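You operate a simulated robot arm through the tools that you are given. There is no shell and no other tool. Be economical: measure what you need, move in short steps, check, and stop when the job is done.

Carry out the task below with a simulated robot arm. There is one attempt and no reset: what you move stays moved.

TASK
Finish both signs: press the air out and peel the backings off.
Fine: use the felt block on the flower and the leaf decal and put it back; lay the backings on the table. Set down upright: felt block. What is to be rubbed or washed off counts as gone when no trace of it is left.

Only the result counts: the job must be done as asked and must still hold three seconds after the hand-in. Knocking over, shifting, dropping, spilling or breaking anything else fails it.

THE ROBOT
A 6-joint arm with a two-finger parallel gripper, fixed in place. Base frame: the origin is at the foot of the arm, x ahead of it, y to its left, z up; the work surface is at about z = 77. Readings come in cm, degrees, newtons and seconds.
With the tool pointing down near the work surface it reaches from about 32 to 70 cm from the base axis. Its first joint turns from -166.0 to 166.0 degrees. Payload 4.1 kg.
The TCP is the grasp point between the finger pads, 2.3 cm short of the fingertips. In the tool frame z runs along the fingers and y along their closing line. The gripper opens to 9.4 cm. The fingers are 3.8 cm wide and 1 cm thick; the gripper's body (5.4 by 9.6 cm) begins 3.9 cm behind the TCP.
Orientation is that of the tool frame in the base frame, as a unit quaternion [x, y, z, w]. With the fingers straight down and closing along the base's y, the tool's x points along the base's -x, its y along +y and its z along -z.

THE INTERFACE
- The arm moves only by the tool step_arm. Its arguments are lists of equal length, an entry for each row: "rot": the turn, a rotation vector about the base's x, y, z in units of 180 degrees (1.0 is 180 degrees), a list of three; "travel": the shift along the base's x, y, z in units of 100 mm (1.0 is 100 mm), a list of three; "jaw": the closure in counts, from 0 (fully open) to 255 (shut). In form: {"rot": [[ax, ay, az], ...], "travel": [[dx, dy, dz], ...], "jaw": [jaw, ...]}. A call has 1 to 10 rows; each row is the pose to reach, as a shift and turn from the pose commanded when the call began. A call with a number of a shift or a turn outside -1 to 1 is refused whole. A row lasts 0.2 s, in which the tool goes at most 5 cm and 8.6 degrees; a call with a longer step from one row to the next is refused whole, and so is a gripper value outside its range. A pose out of reach is approached as far as the arm can. The call stops where the force on the tool passes 40 N (or 10 N more than at its start, if that is more) or the arm is blocked; 0.2 s more then pass. Each finger travels about 4.5 cm/s and halts on what it meets, pressing with about 32 N; the grip force reading is that of the motor and also rises with nothing between the fingers. The clock runs only during rows and for 0.2 s after the last one: add rows that repeat a pose to give the fingers time. It gives the time, the measured TCP pose, the force on the tool (base axes), the opening and the grip force at its end, in the units of the frame above (readings bear some noise), with the torque about the TCP (base axes, N m) and any sound that the robot's microphone picked up.
- Cameras (640 x 400 px; columns grow to the right, rows downward): "scene" is fixed at [40.69, -50.81, 158.3]; the picture's right is [0.99, 0.17, 0.00], its down [0.12, -0.67, -0.73] and it looks along [-0.13, 0.72, -0.68] (base axes); focal length 362 px, centre (320, 200). "wrist" rides on the gripper at [8.6, 1.6, -7.4] in the tool frame; the picture's right is [-0.18, 0.98, 0.00], its down [-0.58, -0.11, -0.81] and it looks along [-0.79, -0.15, 0.59] (tool axes); focal length 243 px, centre (320, 200). There is no depth. A picture from a camera that has moved, and an enlarged one, comes with that camera's place and axes in the base frame and with its lens. The place of the scene camera against the robot may be out by one fixed shift of up to 1.8 cm in any direction.
- get_image(camera): a new picture of that camera. The clock stands still meanwhile.
- slide_trunk(by): slides the trunk up (or, below 0, down) by that many cm; the arm rides with it, the base frame stays. It gives what a move gives, with no picture.
- zoom(camera, box): a new picture of the part [left, top, right, bottom] of that camera's present view, enlarged. The clock stands still meanwhile.
- finish_job(): hands the job in; it is judged then, once.

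Work in short steps. Places have to be worked out from the pictures, the camera data and where the tool is seen: move nearer, look again, correct. Check each grasp and each placing, and mend what went wrong. You have 120 turns and 84 pictures in all, those below and enlarged ones among them. Open the gripper and draw the arm clear of the work before you hand the job in, unless the task says otherwise; then end with one line.

The tools are called as a command line: name --argument value ..., lists and objects as JSON in quotes. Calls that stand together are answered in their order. step_arm: Moves the arm, as the interface text tells. Its arguments: {"type":"object","properties":{"rot":{"type":"array","items":{"type":"array","items":{"type":"number"}}},"travel":{"type":"array","items":{"type":"array","items":{"type":"number"}}},"jaw":{"type":"array","items":{"type":"number"}}},"required":["rot","travel","jaw"]} The other tools are called the same way: slide_trunk (by) slides the trunk up or down; get_image (camera) takes a picture; zoom (camera, box) takes an enlarged picture of a part of a camera's view; finish_job () hands the job in.

At the start:

```text
t: 0.0
tool_pos: [30.06, 32.78, 115.79]
tool_rot: [0.0, 1.0, 0.001, 0.0]
contact_force: [-0.7, 0.3, -0.3]
moment: [-0.03, 0.04, 0.0]
finger_gap: 9.4
gripper_force: 0.1
trunk travel left (down, up): [-45.0, 14.0]
```

scene: 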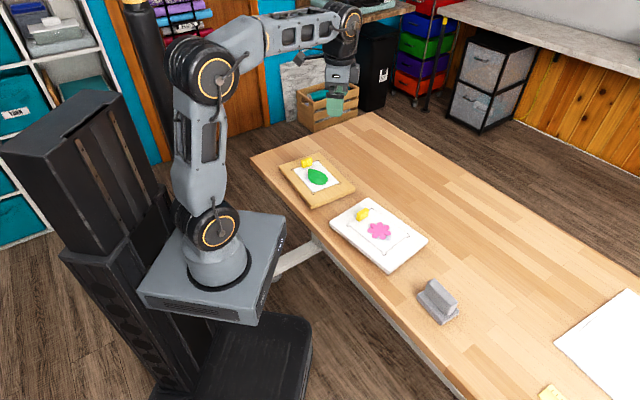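
wrist: 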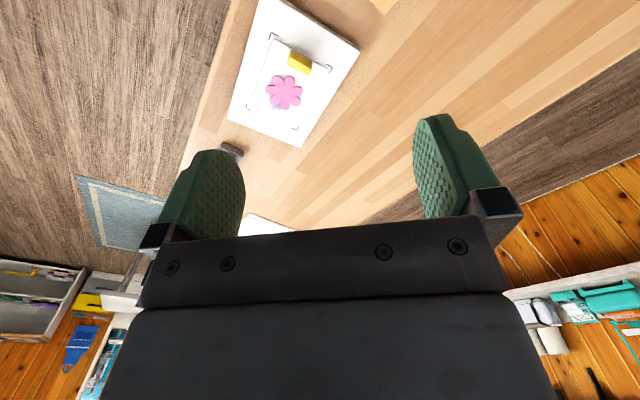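

The picture shows two sign boards (leaf and flower), each with a yellow tab, and a grey felt block on the table. I zoom in on them to understand the details.

zoom --camera "scene" --box '[250, 130, 450, 255]'

zoom --camera "scene" --box '[320, 180, 480, 340]'

zoom --camera "scene" --box '[480, 270, 640, 400]'

```text
3.20 times, centred on (350, 192) of scene
camera zoom: at [40.69, -50.81, 158.3], right [0.99, 0.17, 0.0], down [0.12, -0.67, -0.73], along [-0.13, 0.72, -0.68], focal length 1159 px, centre (224, 224)
```

zoom: 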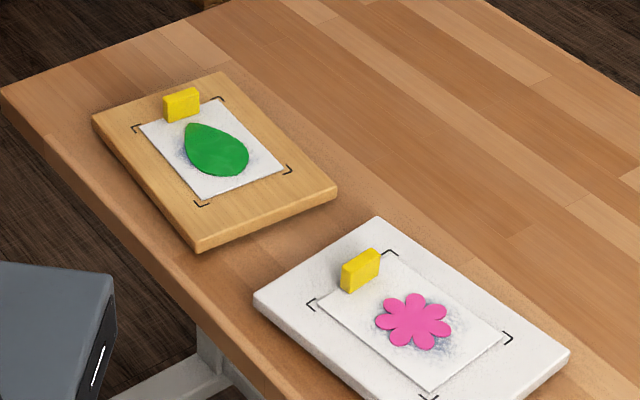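

```text
2.50 times, centred on (400, 260) of scene
camera zoom: at [40.69, -50.81, 158.3], right [0.99, 0.17, 0.0], down [0.12, -0.67, -0.73], along [-0.13, 0.72, -0.68], focal length 906 px, centre (120, 50)
```

zoom: 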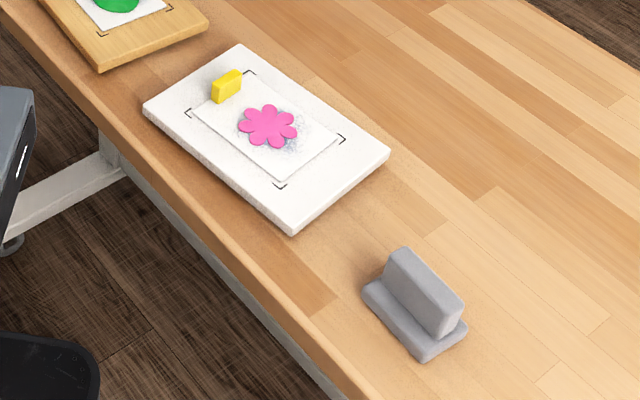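

```text
3.08 times, centred on (560, 335) of scene
camera zoom: at [40.69, -50.81, 158.3], right [0.99, 0.17, 0.0], down [0.12, -0.67, -0.73], along [-0.13, 0.72, -0.68], focal length 1114 px, centre (-418, -215)
```

zoom: 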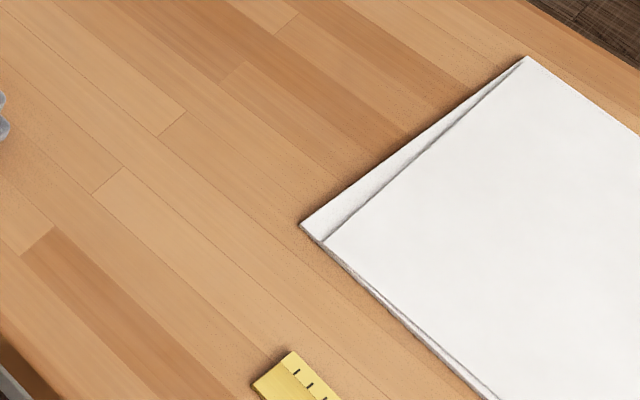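

The felt block sits near (61, 2), its handle running about -40° from x; the flower is near (45, 23), the leaf near (23, 44). I travel toward the block, turning the tool -40° about z so the jaws close across the handle.

step_arm --rot '[[0, 0, -0.045], [0, 0, -0.09], [0, 0, -0.135], [0, 0, -0.18], [0, 0, -0.222]]' --travel '[[0.2, -0.2, 0], [0.4, -0.4, 0], [0.6, -0.6, 0], [0.8, -0.8, 0], [1, -1, 0]]' --jaw '[0, 0, 0, 0, 0]'

step_arm --rot '[[0, 0, 0], [0, 0, 0], [0, 0, 0], [0, 0, 0]]' --travel '[[0.25, -0.25, -0.25], [0.5, -0.5, -0.5], [0.75, -0.75, -0.75], [1, -1, -1]]' --jaw '[0, 0, 0, 0]'

get_image --camera "wrist"

```text
t: 1.2
tool_pos: [40.07, 22.7, 115.95]
tool_rot: [0.342, 0.94, 0.001, 0.0]
contact_force: [0.4, -0.1, -1.0]
moment: [-0.02, 0.03, 0.02]
finger_gap: 9.39
gripper_force: 0.0
trunk travel left (down, up): [-45.0, 14.0]
```

```text
t: 2.2
tool_pos: [50.1, 12.76, 105.84]
tool_rot: [0.342, 0.94, 0.0, 0.0]
contact_force: [-0.4, 0.3, 0.6]
moment: [0.03, 0.02, 0.02]
finger_gap: 9.41
gripper_force: 0.0
trunk travel left (down, up): [-45.0, 14.0]
```

```text
78 pictures are left
camera wrist: at [44.56, 19.49, 113.17], right [0.77, 0.63, 0.0], down [0.37, -0.46, 0.81], along [0.51, -0.62, -0.59], focal length 243 px, centre (320, 200)
```

wrist: 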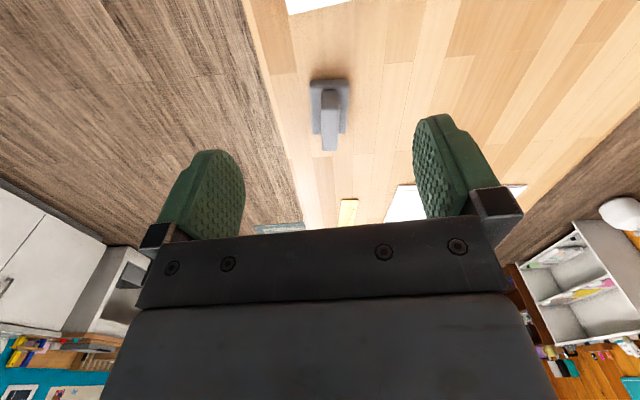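

The block's foot appears centred at about (60.1, 3.1) with its long axis near -47°. I move above it, trim the turn by -7°, and look again.

step_arm --rot '[[0, 0, -0.02], [0, 0, -0.038], [0, 0, -0.038], [0, 0, -0.038]]' --travel '[[0.25, -0.25, -0.25], [0.5, -0.5, -0.5], [0.75, -0.75, -0.75], [1, -0.97, -1]]' --jaw '[0, 0, 0, 0]'

get_image --camera "wrist"

get_image --camera "scene"

```text
t: 3.2
tool_pos: [59.94, 3.15, 95.85]
tool_rot: [0.397, 0.918, 0.001, 0.0]
contact_force: [0.2, 0.7, 0.1]
moment: [0.01, 0.04, -0.04]
finger_gap: 9.4
gripper_force: 0.1
trunk travel left (down, up): [-45.0, 14.0]
```

```text
77 pictures are left
camera wrist: at [55.31, 10.39, 103.02], right [0.84, 0.54, 0.0], down [0.32, -0.5, 0.81], along [0.43, -0.68, -0.59], focal length 243 px, centre (320, 200)
```

wrist: 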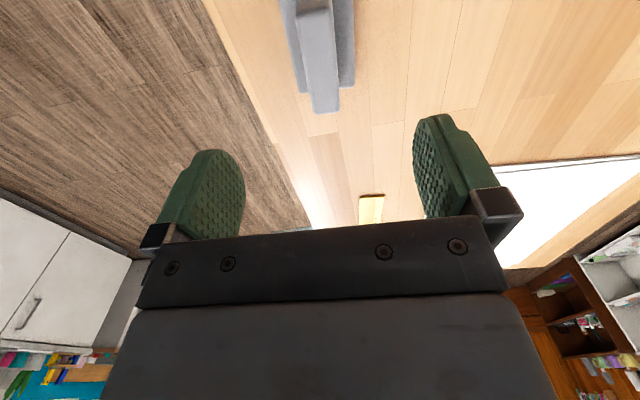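

```text
76 pictures are left
```

scene: 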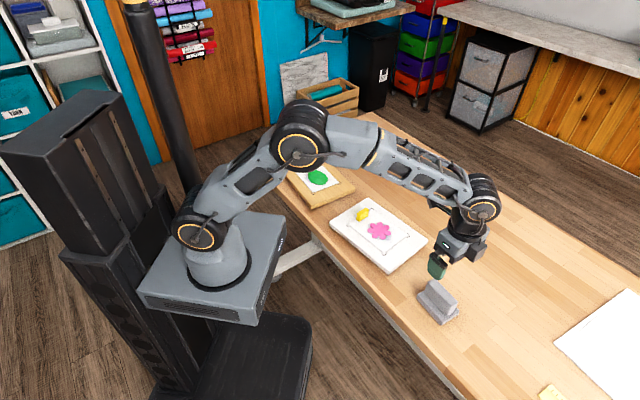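

The handle lies along about -51°, centred near (60.1, 2.85), its top around z=82.5. I turn a further -4° and lower to z≈83.5, straddling it, then look.

step_arm --rot '[[0, 0, -0.023], [0, 0, -0.023], [0, 0, -0.023], [0, 0, -0.023]]' --travel '[[0.015, -0.03, -0.3], [0.015, -0.03, -0.6], [0.015, -0.03, -0.9], [0.015, -0.03, -1.0]]' --jaw '[0, 0, 0, 0]'

get_image --camera "wrist"

zoom --camera "scene" --box '[380, 220, 500, 340]'

```text
t: 4.2
tool_pos: [60.33, 2.75, 85.77]
tool_rot: [0.431, 0.902, 0.0, 0.0]
contact_force: [-0.2, 0.2, -0.1]
moment: [0.02, 0.01, 0.03]
finger_gap: 9.4
gripper_force: 0.0
trunk travel left (down, up): [-45.0, 14.0]
```

```text
75 pictures are left
camera wrist: at [56.01, 10.51, 93.08], right [0.88, 0.48, 0.0], down [0.28, -0.52, 0.81], along [0.38, -0.71, -0.59], focal length 243 px, centre (320, 200)
```

wrist: 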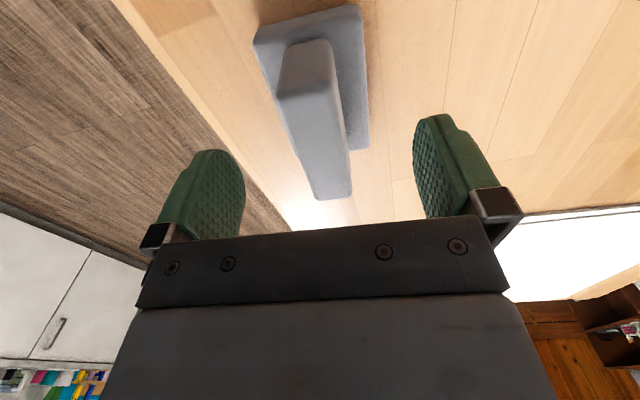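

```text
3.33 times, centred on (440, 280) of scene
camera zoom: at [40.69, -50.81, 158.3], right [0.99, 0.17, 0.0], down [0.12, -0.67, -0.73], along [-0.13, 0.72, -0.68], focal length 1207 px, centre (-80, -67)
```

zoom: 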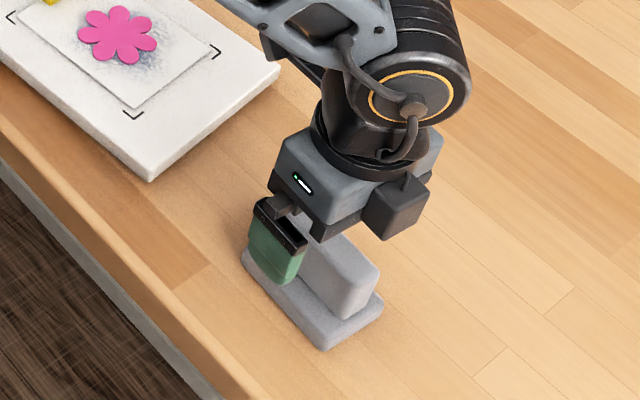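

The handle stands between the open fingers (top about z=84, centre ≈(60.2, 3.0)), aligned with the tool. I lower to z≈81.9 and close.

step_arm --rot '[[0, 0, 0], [0, 0, 0], [0, 0, 0], [0, 0, 0], [0, 0, 0], [0, 0, 0], [0, 0, 0], [0, 0, 0]]' --travel '[[-0.01, 0.03, -0.2], [-0.01, 0.03, -0.39], [-0.01, 0.03, -0.39], [-0.01, 0.03, -0.39], [-0.01, 0.03, -0.39], [-0.01, 0.03, -0.39], [-0.01, 0.03, -0.39], [-0.01, 0.03, -0.39]]' --jaw '[0, 0, 255, 255, 255, 255, 255, 255]'

get_image --camera "wrist"

```text
t: 6.0
tool_pos: [60.08, 3.15, 81.99]
tool_rot: [0.43, 0.903, -0.001, 0.0]
contact_force: [-0.3, -0.9, 0.7]
moment: [0.02, 0.01, 0.0]
finger_gap: 2.55
gripper_force: 31.8
trunk travel left (down, up): [-45.0, 14.0]
```

```text
73 pictures are left
camera wrist: at [55.95, 10.79, 89.17], right [0.88, 0.48, 0.0], down [0.28, -0.52, 0.81], along [0.38, -0.71, -0.59], focal length 243 px, centre (320, 200)
```

wrist: 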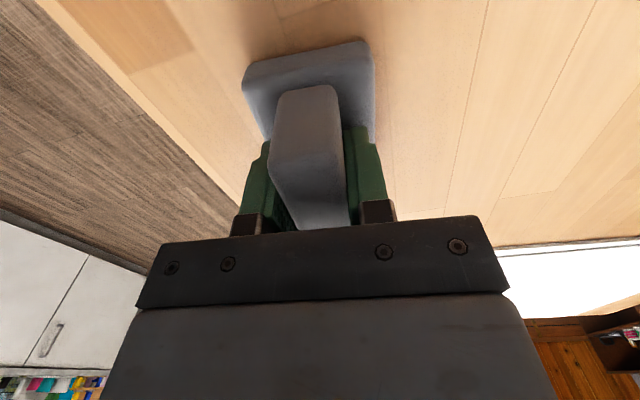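

The block is gripped (2.55 cm). I'll lift it straight up, then carry it back toward the flower sign, turning +12° so the block lines up with the paper (axis about -39°).

step_arm --rot '[[0, 0, 0], [0, 0, 0], [0, 0, 0], [0, 0, 0]]' --travel '[[0, 0, 0.1], [0, 0, 0.4], [0, 0, 0.7], [0, 0, 1.0]]' --jaw '[255, 255, 255, 255]'

step_arm --rot '[[0, 0, 0.022], [0, 0, 0.045], [0, 0, 0.067], [0, 0, 0.067]]' --travel '[[-0.25, 0.25, 0.1], [-0.5, 0.5, 0.2], [-0.75, 0.75, 0.3], [-1, 1, 0.4]]' --jaw '[255, 255, 255, 255]'

step_arm --rot '[[0, 0, 0], [0, 0, 0], [0, 0, 0], [0, 0, 0]]' --travel '[[-0.25, 0.25, 0], [-0.5, 0.5, 0], [-0.75, 0.75, 0], [-1, 1, 0]]' --jaw '[255, 255, 255, 255]'

get_image --camera "wrist"

```text
t: 7.0
tool_pos: [60.2, 3.13, 91.93]
tool_rot: [0.431, 0.903, 0.0, 0.0]
contact_force: [-0.4, -0.4, -1.7]
moment: [0.03, 0.03, 0.05]
finger_gap: 2.59
gripper_force: 32.5
trunk travel left (down, up): [-45.0, 14.0]
```

```text
t: 8.0
tool_pos: [50.0, 13.18, 95.94]
tool_rot: [0.332, 0.943, 0.0, 0.0]
contact_force: [-1.4, 0.5, -1.4]
moment: [-0.03, 0.04, -0.01]
finger_gap: 2.56
gripper_force: 32.3
trunk travel left (down, up): [-45.0, 14.0]
```

```text
t: 9.0
tool_pos: [39.99, 23.1, 95.8]
tool_rot: [0.333, 0.943, 0.0, 0.0]
contact_force: [0.8, -0.3, -1.5]
moment: [0.01, 0.01, -0.01]
finger_gap: 2.57
gripper_force: 32.4
trunk travel left (down, up): [-45.0, 14.0]
```

```text
72 pictures are left
camera wrist: at [34.38, 29.8, 103.15], right [0.76, 0.65, 0.0], down [0.38, -0.45, 0.81], along [0.52, -0.61, -0.59], focal length 243 px, centre (320, 200)
```

wrist: 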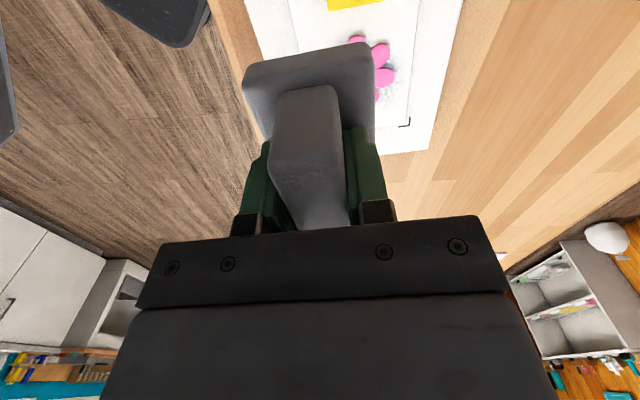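

Corner marks match the scene estimate (board well located, flower ≈(45.1, 23.1)). I move over the flower and lower to just above the paper.

step_arm --rot '[[0, 0, 0], [0, 0, 0], [0, 0, 0], [0, 0, 0], [0, 0, 0], [0, 0, 0]]' --travel '[[0.26, 0, 0], [0.52, -0.015, 0], [0.52, -0.015, -0.4], [0.52, -0.015, -0.8], [0.52, -0.015, -0.95], [0.52, -0.015, -1.0]]' --jaw '[255, 255, 255, 255, 255, 255]'

zoom --camera "scene" --box '[310, 160, 450, 280]'

```text
t: 10.4
tool_pos: [45.45, 22.91, 85.93]
tool_rot: [0.332, 0.943, 0.0, 0.0]
contact_force: [0.0, 0.5, -1.1]
moment: [-0.02, 0.0, -0.01]
finger_gap: 2.58
gripper_force: 32.0
trunk travel left (down, up): [-45.0, 14.0]
```

```text
3.33 times, centred on (380, 220) of scene
camera zoom: at [40.69, -50.81, 158.3], right [0.99, 0.17, 0.0], down [0.12, -0.67, -0.73], along [-0.13, 0.72, -0.68], focal length 1207 px, centre (120, 133)
```

zoom: 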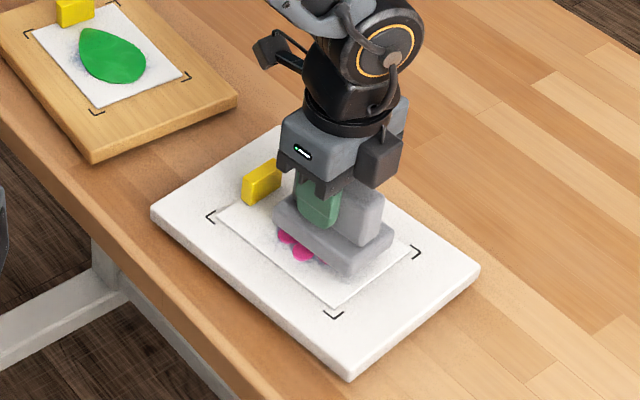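

Block hovers aligned over the flower. I press down slowly until contact is felt.

step_arm --rot '[[0, 0, 0], [0, 0, 0], [0, 0, 0], [0, 0, 0]]' --travel '[[0, 0, -0.08], [0, 0, -0.14], [0, 0, -0.17], [0, 0, -0.18]]' --jaw '[255, 255, 255, 255]'

```text
t: 11.3
tool_pos: [45.31, 22.95, 84.72]
tool_rot: [0.332, 0.943, 0.003, 0.003]
contact_force: [-6.7, -3.6, 21.1]
moment: [-0.19, 0.87, 0.06]
finger_gap: 2.57
gripper_force: 32.0
trunk travel left (down, up): [-45.0, 14.0]
stopped in row 4: the force on the tool passed its limit at 43 N (the readings are from after the stop); the commanded pose is now the measured one
```

Contact at z≈84.7 with about 21 N. I sweep across the paper at this height: outward one way, then back.

step_arm --rot '[[0, 0, 0], [0, 0, 0], [0, 0, 0], [0, 0, 0], [0, 0, 0], [0, 0, 0]]' --travel '[[0.03, 0.037, 0], [0.063, 0.078, 0], [0.11, 0.136, 0], [0.157, 0.194, 0], [0.2, 0.247, 0], [0.22, 0.272, 0]]' --jaw '[255, 255, 255, 255, 255, 255]'

zoom --camera "scene" --box '[310, 160, 450, 280]'

```text
t: 12.7
tool_pos: [47.52, 25.72, 84.69]
tool_rot: [0.333, 0.943, 0.004, 0.003]
contact_force: [-9.3, -11.2, 32.5]
moment: [-0.71, 0.89, 0.06]
finger_gap: 2.57
gripper_force: 32.4
trunk travel left (down, up): [-45.0, 14.0]
```

```text
3.33 times, centred on (380, 220) of scene
camera zoom: at [40.69, -50.81, 158.3], right [0.99, 0.17, 0.0], down [0.12, -0.67, -0.73], along [-0.13, 0.72, -0.68], focal length 1207 px, centre (120, 133)
```

zoom: 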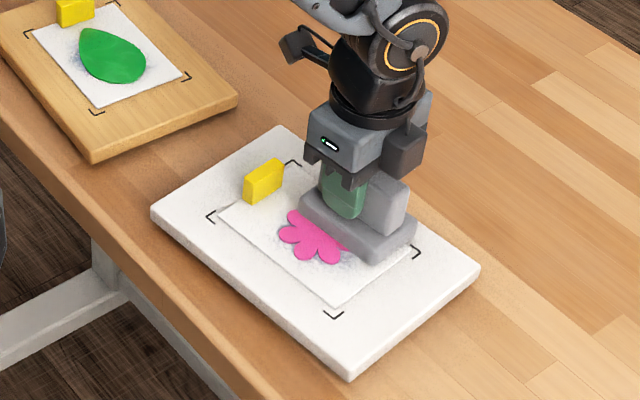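

Sweeping works and the board stays put. I sweep back across to the other side.

step_arm --rot '[[0, 0, 0], [0, 0, 0], [0, 0, 0], [0, 0, 0], [0, 0, 0], [0, 0, 0], [0, 0, 0], [0, 0, 0], [0, 0, 0]]' --travel '[[-0.05, -0.062, 0.002], [-0.1, -0.124, 0.002], [-0.15, -0.185, 0.002], [-0.2, -0.247, 0.002], [-0.25, -0.309, 0.002], [-0.3, -0.371, 0.002], [-0.35, -0.432, 0.002], [-0.4, -0.494, 0.002], [-0.44, -0.544, 0.002]]' --jaw '[255, 255, 255, 255, 255, 255, 255, 255, 255]'

zoom --camera "scene" --box '[310, 160, 450, 280]'

```text
t: 14.7
tool_pos: [43.39, 20.47, 84.64]
tool_rot: [0.333, 0.943, 0.005, 0.005]
contact_force: [9.0, 10.9, 33.1]
moment: [0.37, 0.15, -0.14]
finger_gap: 2.55
gripper_force: 32.1
trunk travel left (down, up): [-45.0, 14.0]
```

```text
3.33 times, centred on (380, 220) of scene
camera zoom: at [40.69, -50.81, 158.3], right [0.99, 0.17, 0.0], down [0.12, -0.67, -0.73], along [-0.13, 0.72, -0.68], focal length 1207 px, centre (120, 133)
```

zoom: 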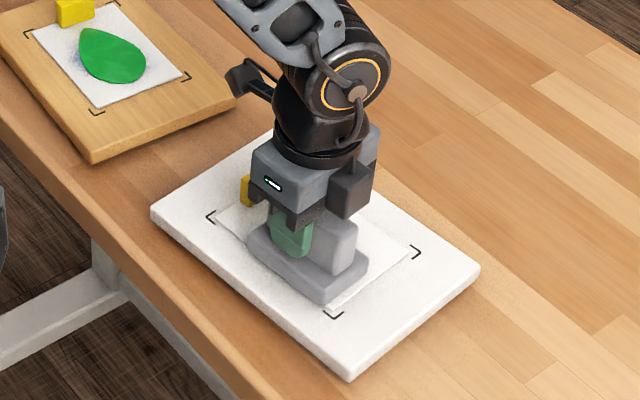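

I shift 1.8 cm along the paper and sweep back to cover the far part of the bubble area too.

step_arm --rot '[[0, 0, 0], [0, 0, 0], [0, 0, 0], [0, 0, 0], [0, 0, 0], [0, 0, 0], [0, 0, 0], [0, 0, 0], [0, 0, 0], [0, 0, 0]]' --travel '[[0.07, -0.057, 0.003], [0.14, -0.113, 0.003], [0.19, -0.051, 0.003], [0.24, 0.011, 0.003], [0.29, 0.072, 0.003], [0.34, 0.134, 0.003], [0.39, 0.196, 0.003], [0.44, 0.258, 0.003], [0.49, 0.319, 0.003], [0.58, 0.43, 0.003]]' --jaw '[255, 255, 255, 255, 255, 255, 255, 255, 255, 255]'

step_arm --rot '[[0, 0, 0], [0, 0, 0], [0, 0, 0], [0, 0, 0], [0, 0, 0]]' --travel '[[0, 0, 0.1], [0, 0, 0.5], [0.2, 0.25, 0.8], [0.4, 0.5, 0.9], [0.5, 0.62, 0.9]]' --jaw '[255, 255, 255, 255, 255]'

zoom --camera "scene" --box '[330, 185, 430, 265]'

```text
t: 15.5
tool_pos: [44.73, 19.25, 84.64]
tool_rot: [0.334, 0.943, 0.001, 0.001]
contact_force: [-6.7, 3.2, 20.1]
moment: [0.03, 0.11, 0.01]
finger_gap: 2.54
gripper_force: 32.3
trunk travel left (down, up): [-45.0, 14.0]
stopped in row 3: the force on the tool passed its limit at 46 N (the readings are from after the stop); the commanded pose is now the measured one
```

```text
t: 16.7
tool_pos: [49.79, 25.48, 93.5]
tool_rot: [0.334, 0.943, 0.0, 0.0]
contact_force: [0.4, 0.6, -1.4]
moment: [-0.01, -0.03, 0.01]
finger_gap: 2.56
gripper_force: 32.5
trunk travel left (down, up): [-45.0, 14.0]
```

```text
5.00 times, centred on (380, 225) of scene
camera zoom: at [40.69, -50.81, 158.3], right [0.99, 0.17, 0.0], down [0.12, -0.67, -0.73], along [-0.13, 0.72, -0.68], focal length 1811 px, centre (20, 75)
```

zoom: 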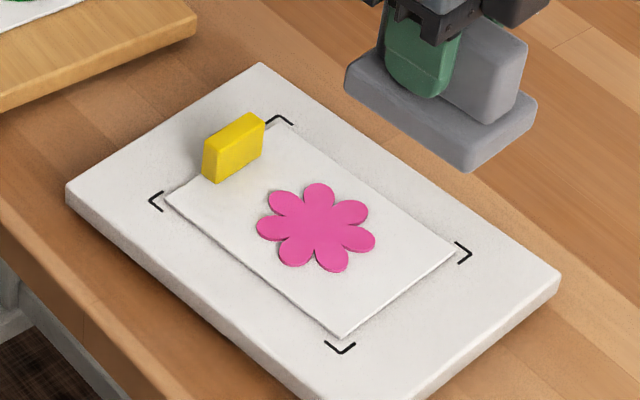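

The flower bubbles are gone with no trace. Now I carry the block to the leaf sign (paper centre ≈(22, 44.6), axis ≈-49.5°).

step_arm --rot '[[0, 0, 0], [0, 0, 0], [0, 0, 0]]' --travel '[[-0.33, 0.23, 0.05], [-0.67, 0.46, 0.05], [-1, 0.7, 0.05]]' --jaw '[255, 255, 255]'

step_arm --rot '[[0, 0, -0.03], [0, 0, -0.058], [0, 0, -0.058]]' --travel '[[-0.33, 0.23, 0], [-0.67, 0.46, 0], [-1, 0.7, 0]]' --jaw '[255, 255, 255]'

get_image --camera "wrist"

zoom --camera "scene" --box '[260, 130, 380, 220]'

```text
t: 17.5
tool_pos: [39.62, 32.49, 93.88]
tool_rot: [0.335, 0.942, -0.001, -0.001]
contact_force: [0.7, -0.1, -1.5]
moment: [0.0, 0.01, -0.02]
finger_gap: 2.57
gripper_force: 31.9
trunk travel left (down, up): [-45.0, 14.0]
```

```text
t: 18.3
tool_pos: [29.64, 39.54, 93.88]
tool_rot: [0.419, 0.908, 0.0, 0.0]
contact_force: [-0.7, 0.5, -1.4]
moment: [0.03, 0.01, 0.0]
finger_gap: 2.56
gripper_force: 31.6
trunk travel left (down, up): [-45.0, 14.0]
```

```text
67 pictures are left
camera wrist: at [25.35, 47.14, 101.16], right [0.87, 0.5, 0.0], down [0.29, -0.51, 0.81], along [0.4, -0.7, -0.59], focal length 243 px, centre (320, 200)
```

wrist: 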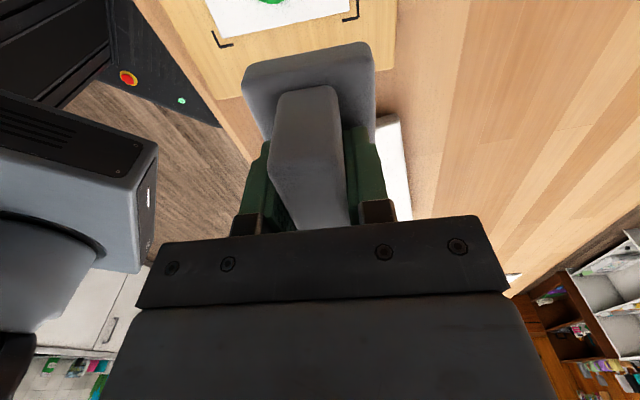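

```text
4.44 times, centred on (320, 175) of scene
camera zoom: at [40.69, -50.81, 158.3], right [0.99, 0.17, 0.0], down [0.12, -0.67, -0.73], along [-0.13, 0.72, -0.68], focal length 1610 px, centre (320, 311)
```

zoom: 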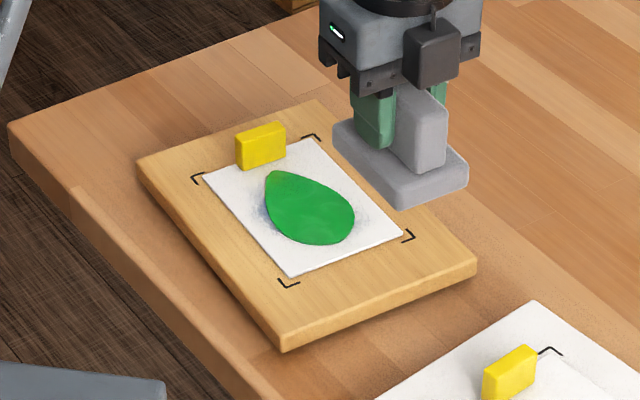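

Corner marks confirm the leaf position. I move over the leaf, keeping clear of the tab, and lower to just above it.

step_arm --rot '[[0, 0, 0], [0, 0, 0], [0, 0, 0], [0, 0, 0], [0, 0, 0], [0, 0, 0]]' --travel '[[-0.37, 0.24, 0], [-0.74, 0.48, 0], [-0.74, 0.48, -0.4], [-0.74, 0.48, -0.7], [-0.74, 0.48, -0.8], [-0.74, 0.48, -0.8]]' --jaw '[255, 255, 255, 255, 255, 255]'

zoom --camera "scene" --box '[260, 130, 380, 220]'

```text
t: 19.7
tool_pos: [22.37, 44.49, 85.75]
tool_rot: [0.418, 0.908, -0.001, 0.0]
contact_force: [0.9, 0.3, -1.0]
moment: [0.0, -0.01, 0.04]
finger_gap: 2.6
gripper_force: 31.9
trunk travel left (down, up): [-45.0, 14.0]
```

```text
4.44 times, centred on (320, 175) of scene
camera zoom: at [40.69, -50.81, 158.3], right [0.99, 0.17, 0.0], down [0.12, -0.67, -0.73], along [-0.13, 0.72, -0.68], focal length 1610 px, centre (320, 311)
```

zoom: 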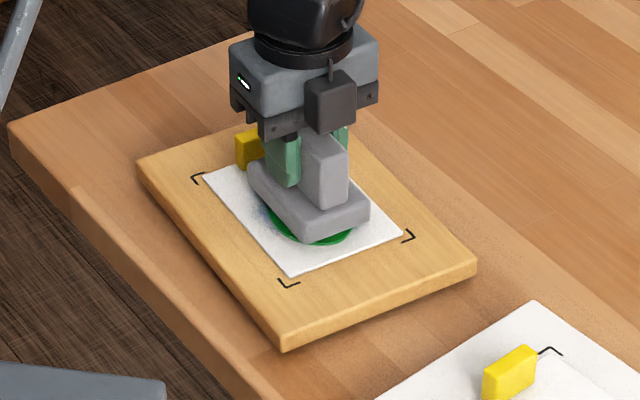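

Block is well placed over the leaf. Press down slowly to contact.

step_arm --rot '[[0, 0, 0], [0, 0, 0], [0, 0, 0], [0, 0, 0], [0, 0, 0], [0, 0, 0]]' --travel '[[0.01, -0.012, -0.05], [0.01, -0.012, -0.09], [0.01, -0.012, -0.105], [0.01, -0.012, -0.115], [0.01, -0.012, -0.125], [0.01, -0.012, -0.135]]' --jaw '[255, 255, 255, 255, 255, 255]'

```text
t: 21.1
tool_pos: [22.52, 44.24, 84.63]
tool_rot: [0.418, 0.908, 0.001, -0.001]
contact_force: [0.3, -0.4, 10.2]
moment: [-0.42, -0.28, 0.03]
finger_gap: 2.58
gripper_force: 31.8
trunk travel left (down, up): [-45.0, 14.0]
```

10 N contact; I press slightly deeper and sweep to one side.

step_arm --rot '[[0, 0, 0], [0, 0, 0], [0, 0, 0], [0, 0, 0], [0, 0, 0], [0, 0, 0]]' --travel '[[0, 0, -0.01], [0.06, 0.051, -0.01], [0.12, 0.103, -0.01], [0.18, 0.154, -0.01], [0.24, 0.205, -0.01], [0.28, 0.24, -0.01]]' --jaw '[255, 255, 255, 255, 255, 255]'

step_arm --rot '[[0, 0, 0], [0, 0, 0], [0, 0, 0], [0, 0, 0], [0, 0, 0], [0, 0, 0], [0, 0, 0], [0, 0, 0], [0, 0, 0], [0, 0, 0]]' --travel '[[-0.06, -0.051, 0], [-0.12, -0.103, 0], [-0.18, -0.154, 0], [-0.24, -0.205, 0], [-0.3, -0.257, 0], [-0.36, -0.308, 0], [-0.42, -0.359, 0], [-0.48, -0.411, 0], [-0.54, -0.462, 0], [-0.56, -0.48, 0]]' --jaw '[255, 255, 255, 255, 255, 255, 255, 255, 255, 255]'

```text
t: 22.5
tool_pos: [25.06, 46.65, 84.68]
tool_rot: [0.419, 0.908, 0.002, 0.0]
contact_force: [-8.5, -7.4, 26.5]
moment: [-1.04, 0.05, -0.22]
finger_gap: 2.58
gripper_force: 32.0
trunk travel left (down, up): [-45.0, 14.0]
```

```text
t: 24.7
tool_pos: [19.66, 41.84, 84.66]
tool_rot: [0.419, 0.908, 0.003, -0.001]
contact_force: [9.4, 7.3, 24.8]
moment: [0.15, -0.79, 0.13]
finger_gap: 2.59
gripper_force: 32.2
trunk travel left (down, up): [-45.0, 14.0]
```

Both sweeps ran at about 25 N. I shift 1.5 cm toward the leaf's round end and sweep back across.

step_arm --rot '[[0, 0, 0], [0, 0, 0], [0, 0, 0], [0, 0, 0], [0, 0, 0], [0, 0, 0], [0, 0, 0], [0, 0, 0], [0, 0, 0], [0, 0, 0]]' --travel '[[0.03, -0.035, 0.004], [0.065, -0.076, 0.004], [0.097, -0.114, 0.002], [0.177, -0.046, 0.001], [0.257, 0.023, 0.001], [0.337, 0.091, 0.001], [0.417, 0.16, 0.001], [0.497, 0.228, 0.001], [0.577, 0.297, 0.001], [0.657, 0.366, 0.001]]' --jaw '[255, 255, 255, 255, 255, 255, 255, 255, 255, 255]'

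step_arm --rot '[[0, 0, 0], [0, 0, 0], [0, 0, 0], [0, 0, 0], [0, 0, 0], [0, 0, 0]]' --travel '[[0, 0, 0.1], [0, 0, 0.5], [0.2, 0, 0.8], [0.4, 0, 0.9], [0.7, 0, 0.9], [1.0, -0.1, 0.9]]' --jaw '[255, 255, 255, 255, 255, 255]'

zoom --camera "scene" --box '[275, 135, 365, 205]'

```text
t: 26.9
tool_pos: [26.23, 45.3, 84.77]
tool_rot: [0.419, 0.908, 0.002, 0.0]
contact_force: [-6.0, -5.1, 18.7]
moment: [-0.34, 0.38, -0.01]
finger_gap: 2.56
gripper_force: 31.6
trunk travel left (down, up): [-45.0, 14.0]
```

```text
t: 28.3
tool_pos: [36.39, 44.58, 93.56]
tool_rot: [0.418, 0.908, 0.0, 0.0]
contact_force: [0.2, -0.2, -1.3]
moment: [-0.01, 0.01, 0.01]
finger_gap: 2.59
gripper_force: 32.2
trunk travel left (down, up): [-45.0, 14.0]
```

```text
5.71 times, centred on (320, 170) of scene
camera zoom: at [40.69, -50.81, 158.3], right [0.99, 0.17, 0.0], down [0.12, -0.67, -0.73], along [-0.13, 0.72, -0.68], focal length 2070 px, centre (320, 371)
```

zoom: 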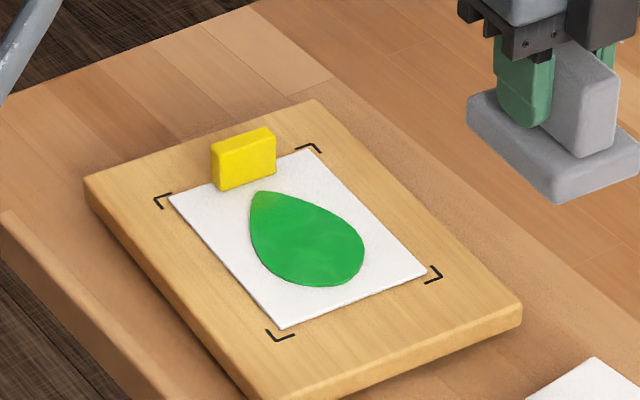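

Leaf is clean too. I carry the block back to its original spot at (60.1, 3.1).

step_arm --rot '[[0, 0, 0], [0, 0, 0], [0, 0, 0]]' --travel '[[0.2, -0.33, 0], [0.4, -0.67, 0], [0.6, -1, 0]]' --jaw '[255, 255, 255]'

step_arm --rot '[[0, 0, -0.009], [0, 0, -0.009], [0, 0, -0.009]]' --travel '[[0.2, -0.33, 0], [0.4, -0.67, 0], [0.6, -1, 0]]' --jaw '[255, 255, 255]'

step_arm --rot '[[0, 0, 0], [0, 0, 0], [0, 0, 0]]' --travel '[[0.2, -0.33, 0], [0.4, -0.67, 0], [0.6, -1, 0]]' --jaw '[255, 255, 255]'

step_arm --rot '[[0, 0, 0], [0, 0, 0], [0, 0, 0], [0, 0, 0]]' --travel '[[0.19, -0.33, 0], [0.38, -0.67, 0], [0.57, -1, 0], [0.57, -1, 0]]' --jaw '[255, 255, 255, 255]'

```text
t: 29.1
tool_pos: [42.18, 34.31, 93.46]
tool_rot: [0.418, 0.908, 0.0, 0.001]
contact_force: [-0.4, 0.1, -0.9]
moment: [-0.01, 0.02, 0.0]
finger_gap: 2.57
gripper_force: 31.8
trunk travel left (down, up): [-45.0, 14.0]
```

```text
t: 29.9
tool_pos: [48.32, 24.36, 93.65]
tool_rot: [0.431, 0.902, 0.001, 0.0]
contact_force: [0.3, 0.4, -1.5]
moment: [-0.01, 0.0, 0.0]
finger_gap: 2.58
gripper_force: 32.2
trunk travel left (down, up): [-45.0, 14.0]
```

```text
t: 30.7
tool_pos: [54.22, 14.38, 93.62]
tool_rot: [0.432, 0.902, 0.0, -0.001]
contact_force: [-0.5, 0.3, -1.7]
moment: [0.0, 0.0, 0.01]
finger_gap: 2.58
gripper_force: 31.9
trunk travel left (down, up): [-45.0, 14.0]
```

```text
t: 31.7
tool_pos: [59.91, 4.42, 93.68]
tool_rot: [0.431, 0.902, 0.0, -0.001]
contact_force: [0.2, -0.6, -1.2]
moment: [0.03, -0.04, 0.03]
finger_gap: 2.57
gripper_force: 32.3
trunk travel left (down, up): [-45.0, 14.0]
```

Now trim the position and lower to about 1.5 cm above the table.

step_arm --rot '[[0, 0, 0], [0, 0, 0], [0, 0, 0], [0, 0, 0], [0, 0, 0]]' --travel '[[0.02, -0.13, 0], [0.02, -0.13, -0.4], [0.02, -0.13, -0.75], [0.02, -0.13, -1.0], [0.02, -0.13, -1.0]]' --jaw '[255, 255, 255, 255, 255]'

step_arm --rot '[[0, 0, 0], [0, 0, 0], [0, 0, 0], [0, 0, 0], [0, 0, 0], [0, 0, 0]]' --travel '[[0, 0, -0.06], [0, 0, -0.1], [0, 0, -0.13], [0, 0, -0.15], [0, 0, -0.16], [0, 0, -0.166]]' --jaw '[255, 255, 255, 255, 255, 255]'

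```text
t: 32.9
tool_pos: [60.2, 3.04, 83.39]
tool_rot: [0.432, 0.902, -0.001, 0.0]
contact_force: [0.0, -0.6, -1.0]
moment: [-0.02, 0.02, 0.02]
finger_gap: 2.58
gripper_force: 31.6
trunk travel left (down, up): [-45.0, 14.0]
```

```text
t: 34.3
tool_pos: [60.17, 3.26, 81.9]
tool_rot: [0.432, 0.902, 0.0, 0.0]
contact_force: [0.0, -0.2, -1.1]
moment: [-0.02, 0.02, -0.01]
finger_gap: 2.58
gripper_force: 31.6
trunk travel left (down, up): [-45.0, 14.0]
```

Still no load on the table, so a millimetre or two remains (or it just hangs). I lower in tiny steps until contact.

step_arm --rot '[[0, 0, 0], [0, 0, 0], [0, 0, 0]]' --travel '[[0, 0, -0.006], [0, 0, -0.012], [0, 0, -0.014]]' --jaw '[255, 255, 255]'

```text
t: 35.1
tool_pos: [60.2, 3.12, 81.82]
tool_rot: [0.431, 0.902, 0.0, 0.0]
contact_force: [-0.6, 0.6, 5.5]
moment: [0.02, 0.14, 0.02]
finger_gap: 2.59
gripper_force: 32.1
trunk travel left (down, up): [-45.0, 14.0]
```

Contact felt. Open the gripper and rise straight up.

step_arm --rot '[[0, 0, 0], [0, 0, 0], [0, 0, 0], [0, 0, 0], [0, 0, 0], [0, 0, 0], [0, 0, 0], [0, 0, 0], [0, 0, 0]]' --travel '[[0, 0, 0.005], [0, 0, 0.005], [0, 0, 0.005], [0, 0, 0.005], [0, 0, 0.005], [0, 0, 0.1], [0, 0, 0.4], [0, 0, 0.7], [0, 0, 1.0]]' --jaw '[150, 0, 0, 0, 0, 0, 0, 0, 0]'

zoom --camera "scene" --box '[330, 180, 490, 340]'

```text
t: 37.1
tool_pos: [60.06, 3.1, 91.78]
tool_rot: [0.431, 0.902, 0.0, -0.001]
contact_force: [0.1, -0.1, -1.5]
moment: [-0.01, 0.0, 0.04]
finger_gap: 9.39
gripper_force: 0.0
trunk travel left (down, up): [-45.0, 14.0]
```

```text
2.50 times, centred on (410, 260) of scene
camera zoom: at [40.69, -50.81, 158.3], right [0.99, 0.17, 0.0], down [0.12, -0.67, -0.73], along [-0.13, 0.72, -0.68], focal length 906 px, centre (95, 50)
```

zoom: 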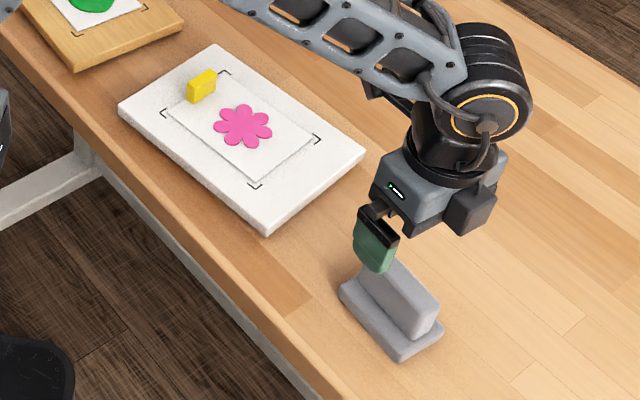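

The block is back upright in its place. Now to the flower backing's tab near (40, 27): I travel there while turning +102° so the jaws close across the tab's thickness.

step_arm --rot '[[0, 0, 0.047], [0, 0, 0.094], [0, 0, 0.141], [0, 0, 0.188]]' --travel '[[-0.15, 0.2, 0.2], [-0.3, 0.4, 0.3], [-0.45, 0.6, 0.4], [-0.6, 0.8, 0.5]]' --jaw '[60, 100, 110, 110]'

step_arm --rot '[[0, 0, 0.047], [0, 0, 0.094], [0, 0, 0.141], [0, 0, 0.188]]' --travel '[[-0.17, 0.18, 0], [-0.34, 0.36, 0], [-0.51, 0.54, 0], [-0.7, 0.75, 0]]' --jaw '[110, 110, 110, 110]'

step_arm --rot '[[0, 0, 0.047], [0, 0, 0.094], [0, 0, 0.141], [0, 0, 0.188]]' --travel '[[-0.2, 0.2, 0], [-0.4, 0.4, 0], [-0.6, 0.6, 0], [-0.7, 0.75, 0]]' --jaw '[110, 110, 110, 110]'

get_image --camera "wrist"

```text
t: 38.1
tool_pos: [54.17, 11.08, 96.66]
tool_rot: [0.149, 0.989, 0.0, 0.0]
contact_force: [0.0, -0.2, 0.2]
moment: [0.03, -0.01, 0.01]
finger_gap: 5.38
gripper_force: 0.1
trunk travel left (down, up): [-45.0, 14.0]
```

```text
t: 39.1
tool_pos: [47.07, 18.61, 96.72]
tool_rot: [-0.145, 0.989, 0.0, 0.0]
contact_force: [-0.6, -0.8, 0.5]
moment: [-0.01, 0.01, 0.05]
finger_gap: 5.33
gripper_force: 0.1
trunk travel left (down, up): [-45.0, 14.0]
```

```text
t: 40.1
tool_pos: [40.07, 26.07, 96.76]
tool_rot: [-0.427, 0.904, 0.0, 0.0]
contact_force: [-0.9, -0.2, 0.6]
moment: [-0.01, 0.0, 0.02]
finger_gap: 5.34
gripper_force: 0.0
trunk travel left (down, up): [-45.0, 14.0]
```

```text
62 pictures are left
camera wrist: at [33.42, 20.4, 104.06], right [-0.64, 0.77, 0.0], down [0.45, 0.38, 0.81], along [0.62, 0.52, -0.59], focal length 243 px, centre (320, 200)
```

wrist: 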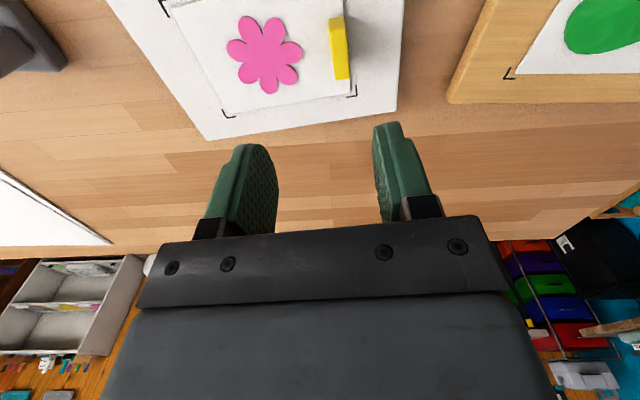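

Tab top is centred near (39.2, 27.5). I move above it, and descend to z≈87 for a closer look.

step_arm --rot '[[0, 0, 0.006], [0, 0, 0.006], [0, 0, 0.006], [0, 0, 0.006]]' --travel '[[-0.087, 0.145, -0.2], [-0.087, 0.145, -0.6], [-0.087, 0.145, -0.9], [-0.087, 0.145, -0.95]]' --jaw '[110, 110, 110, 110]'

get_image --camera "wrist"

zoom --camera "scene" --box '[320, 160, 440, 250]'

```text
t: 41.1
tool_pos: [39.17, 27.6, 87.25]
tool_rot: [-0.434, 0.901, 0.001, -0.001]
contact_force: [-0.3, 0.8, 0.1]
moment: [0.02, 0.01, 0.04]
finger_gap: 5.37
gripper_force: 0.1
trunk travel left (down, up): [-45.0, 14.0]
```

```text
61 pictures are left
camera wrist: at [32.61, 21.74, 94.53], right [-0.65, 0.76, 0.0], down [0.45, 0.39, 0.81], along [0.61, 0.53, -0.59], focal length 243 px, centre (320, 200)
```

wrist: 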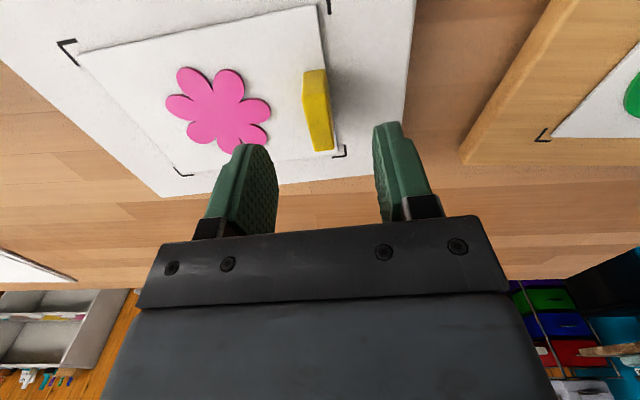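

```text
4.44 times, centred on (380, 205) of scene
camera zoom: at [40.69, -50.81, 158.3], right [0.99, 0.17, 0.0], down [0.12, -0.67, -0.73], along [-0.13, 0.72, -0.68], focal length 1610 px, centre (53, 178)
```

zoom: 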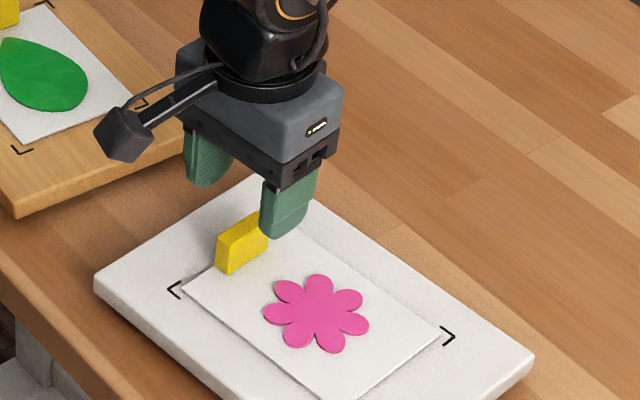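

I zoom the wrist view on the tab to locate its top precisely.

zoom --camera "wrist" --box '[240, 40, 400, 170]'

```text
3.08 times, centred on (320, 105) of wrist
camera zoom: at [32.61, 21.74, 94.53], right [-0.65, 0.76, 0.0], down [0.45, 0.39, 0.81], along [0.61, 0.53, -0.59], focal length 746 px, centre (320, 492)
```

zoom: 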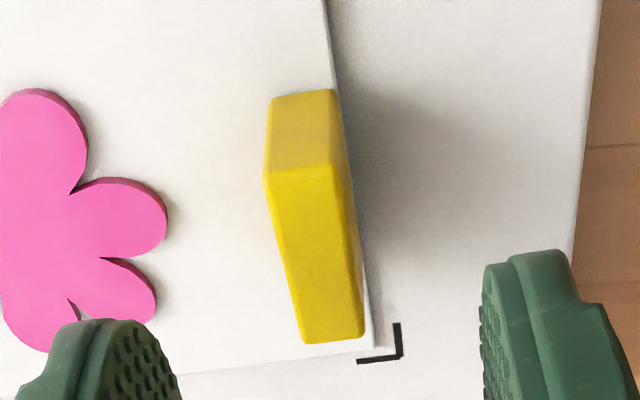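

Tab centre (39.35, 27.55), top z≈82.6, about 1.2 cm thick, aligned with the tool. I lower until tips are just above the paper and close.

step_arm --rot '[[0, 0, 0], [0, 0, 0], [0, 0, 0], [0, 0, 0], [0, 0, 0], [0, 0, 0], [0, 0, 0], [0, 0, 0], [0, 0, 0]]' --travel '[[0.013, -0.005, -0.2], [0.013, -0.005, -0.4], [0.013, -0.005, -0.465], [0.013, -0.005, -0.465], [0.013, -0.005, -0.465], [0.013, -0.005, -0.465], [0.013, -0.005, -0.465], [0.013, -0.005, -0.465], [0.013, -0.005, -0.465]]' --jaw '[110, 110, 110, 160, 200, 255, 255, 255, 255]'

zoom --camera "wrist" --box '[160, 0, 480, 240]'

```text
t: 43.1
tool_pos: [39.41, 27.57, 82.51]
tool_rot: [-0.435, 0.9, 0.001, 0.0]
contact_force: [-2.4, -0.4, -0.5]
moment: [0.0, 0.08, -0.14]
finger_gap: 1.31
gripper_force: 31.9
trunk travel left (down, up): [-45.0, 14.0]
```

```text
1.67 times, centred on (320, 120) of wrist
camera zoom: at [32.74, 21.69, 89.86], right [-0.65, 0.76, 0.0], down [0.45, 0.39, 0.81], along [0.61, 0.53, -0.59], focal length 404 px, centre (320, 333)
```

zoom: 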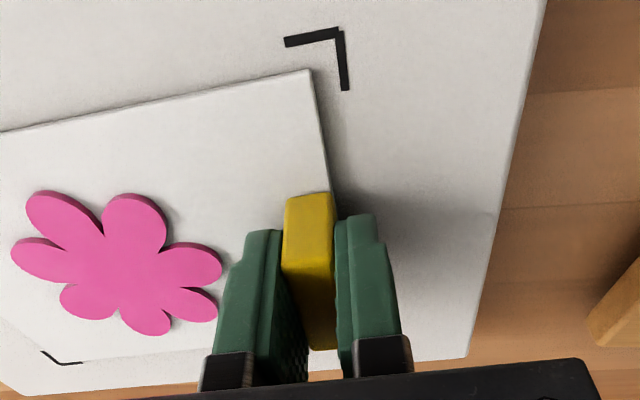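

Tab held (1.31 cm). I start the peel gently: slightly up and back over the paper (+s direction), watching the force.

step_arm --rot '[[0, 0, 0], [0, 0, 0], [0, 0, 0], [0, 0, 0], [0, 0, 0]]' --travel '[[0.0, 0.0, 0.02], [0.008, -0.006, 0.04], [0.016, -0.013, 0.06], [0.03, -0.025, 0.08], [0.045, -0.037, 0.1]]' --jaw '[255, 255, 255, 255, 255]'

zoom --camera "scene" --box '[320, 160, 440, 250]'

```text
t: 44.3
tool_pos: [39.89, 27.2, 83.59]
tool_rot: [-0.434, 0.901, 0.0, 0.0]
contact_force: [-0.8, 0.5, -0.7]
moment: [0.02, -0.01, 0.0]
finger_gap: 1.32
gripper_force: 31.9
trunk travel left (down, up): [-45.0, 14.0]
```

```text
4.44 times, centred on (380, 205) of scene
camera zoom: at [40.69, -50.81, 158.3], right [0.99, 0.17, 0.0], down [0.12, -0.67, -0.73], along [-0.13, 0.72, -0.68], focal length 1610 px, centre (53, 178)
```

zoom: 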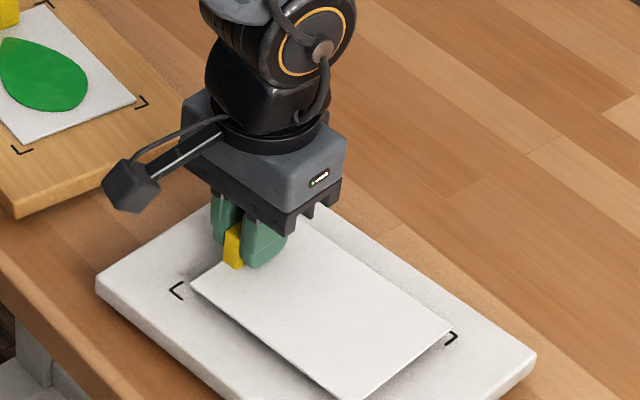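

The backing lifts freely as one sheet. I raise it straight up more and look beneath.

step_arm --rot '[[0, 0, 0], [0, 0, 0], [0, 0, 0], [0, 0, 0]]' --travel '[[0, 0, 0.2], [0, 0, 0.5], [0, 0, 0.8], [0, 0, 1.0]]' --jaw '[255, 255, 255, 255]'

get_image --camera "scene"

get_image --camera "wrist"

```text
t: 45.3
tool_pos: [39.81, 27.21, 93.63]
tool_rot: [-0.435, 0.901, 0.0, -0.001]
contact_force: [0.2, -0.2, 0.1]
moment: [-0.01, 0.04, 0.01]
finger_gap: 1.28
gripper_force: 32.1
trunk travel left (down, up): [-45.0, 14.0]
```

```text
56 pictures are left
```

scene: 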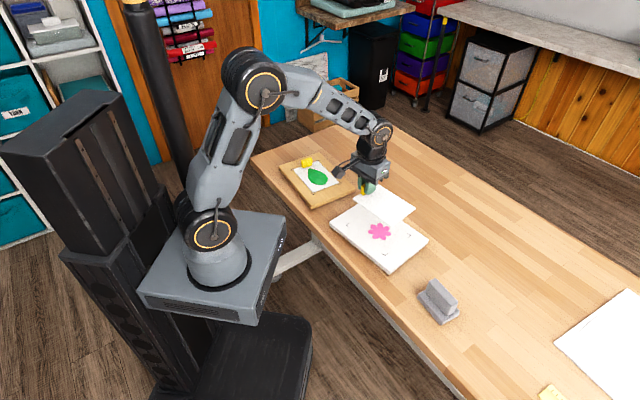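

```text
55 pictures are left
camera wrist: at [33.15, 21.28, 100.9], right [-0.65, 0.76, 0.0], down [0.45, 0.39, 0.81], along [0.61, 0.53, -0.59], focal length 243 px, centre (320, 200)
```

wrist: 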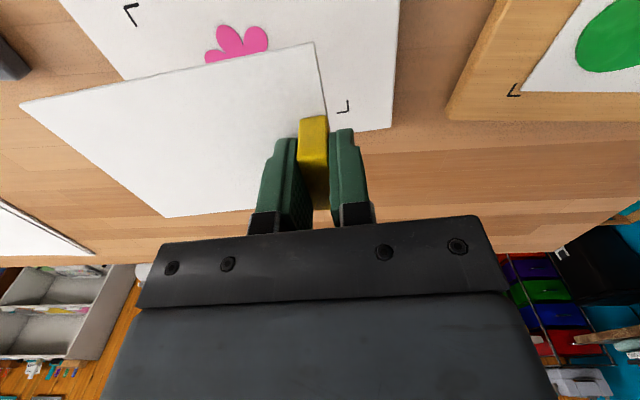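

The flower stays on the board and the backing came off cleanly. I carry the backing to the empty table on the far side (tab to ≈(50.3, 39.6)).

step_arm --rot '[[0, 0, 0], [0, 0, 0], [0, 0, 0], [0, 0, 0], [0, 0, 0]]' --travel '[[0.2, 0.25, 0], [0.4, 0.5, 0], [0.6, 0.75, 0], [0.8, 1.0, 0], [1.0, 1.0, 0]]' --jaw '[255, 255, 255, 255, 255]'

step_arm --rot '[[0, 0, 0], [0, 0, 0], [0, 0, 0], [0, 0, 0], [0, 0, 0]]' --travel '[[0.05, 0.25, 0], [0.05, 0.25, -0.3], [0.05, 0.25, -0.6], [0.05, 0.25, -0.8], [0.05, 0.25, -0.9]]' --jaw '[255, 255, 255, 255, 255]'

zoom --camera "scene" --box '[320, 130, 500, 270]'

```text
t: 46.5
tool_pos: [49.74, 37.34, 93.58]
tool_rot: [-0.434, 0.901, 0.0, -0.001]
contact_force: [1.2, 0.6, -0.3]
moment: [0.0, 0.03, -0.01]
finger_gap: 1.3
gripper_force: 31.8
trunk travel left (down, up): [-45.0, 14.0]
```

```text
t: 47.7
tool_pos: [50.29, 39.68, 84.52]
tool_rot: [-0.433, 0.901, 0.0, 0.0]
contact_force: [0.3, 0.1, -1.2]
moment: [0.03, 0.04, 0.01]
finger_gap: 1.33
gripper_force: 31.9
trunk travel left (down, up): [-45.0, 14.0]
```

```text
2.86 times, centred on (410, 200) of scene
camera zoom: at [40.69, -50.81, 158.3], right [0.99, 0.17, 0.0], down [0.12, -0.67, -0.73], along [-0.13, 0.72, -0.68], focal length 1035 px, centre (63, 200)
```

zoom: 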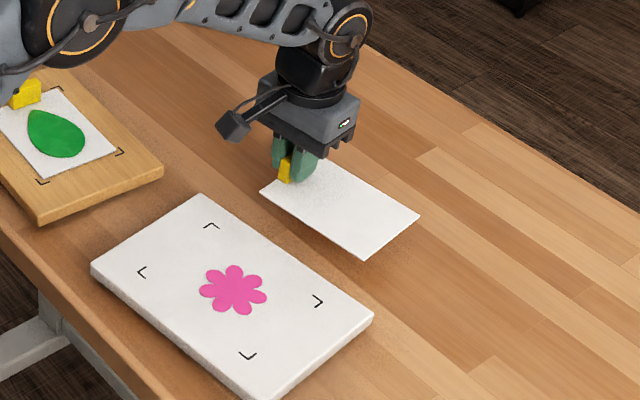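

It is clear of both boards. I lower the sheet slowly to the table.

step_arm --rot '[[0, 0, 0], [0, 0, 0], [0, 0, 0], [0, 0, 0], [0, 0, 0], [0, 0, 0]]' --travel '[[0, 0, -0.2], [0, 0, -0.4], [0, 0, -0.46], [0, 0, -0.475], [0, 0, -0.483], [0, 0, -0.488]]' --jaw '[255, 255, 255, 255, 255, 255]'

```text
t: 49.1
tool_pos: [50.33, 39.52, 79.87]
tool_rot: [-0.435, 0.901, 0.0, 0.002]
contact_force: [-3.3, -0.6, 16.3]
moment: [-0.39, 0.28, -0.06]
finger_gap: 1.29
gripper_force: 32.1
trunk travel left (down, up): [-45.0, 14.0]
```

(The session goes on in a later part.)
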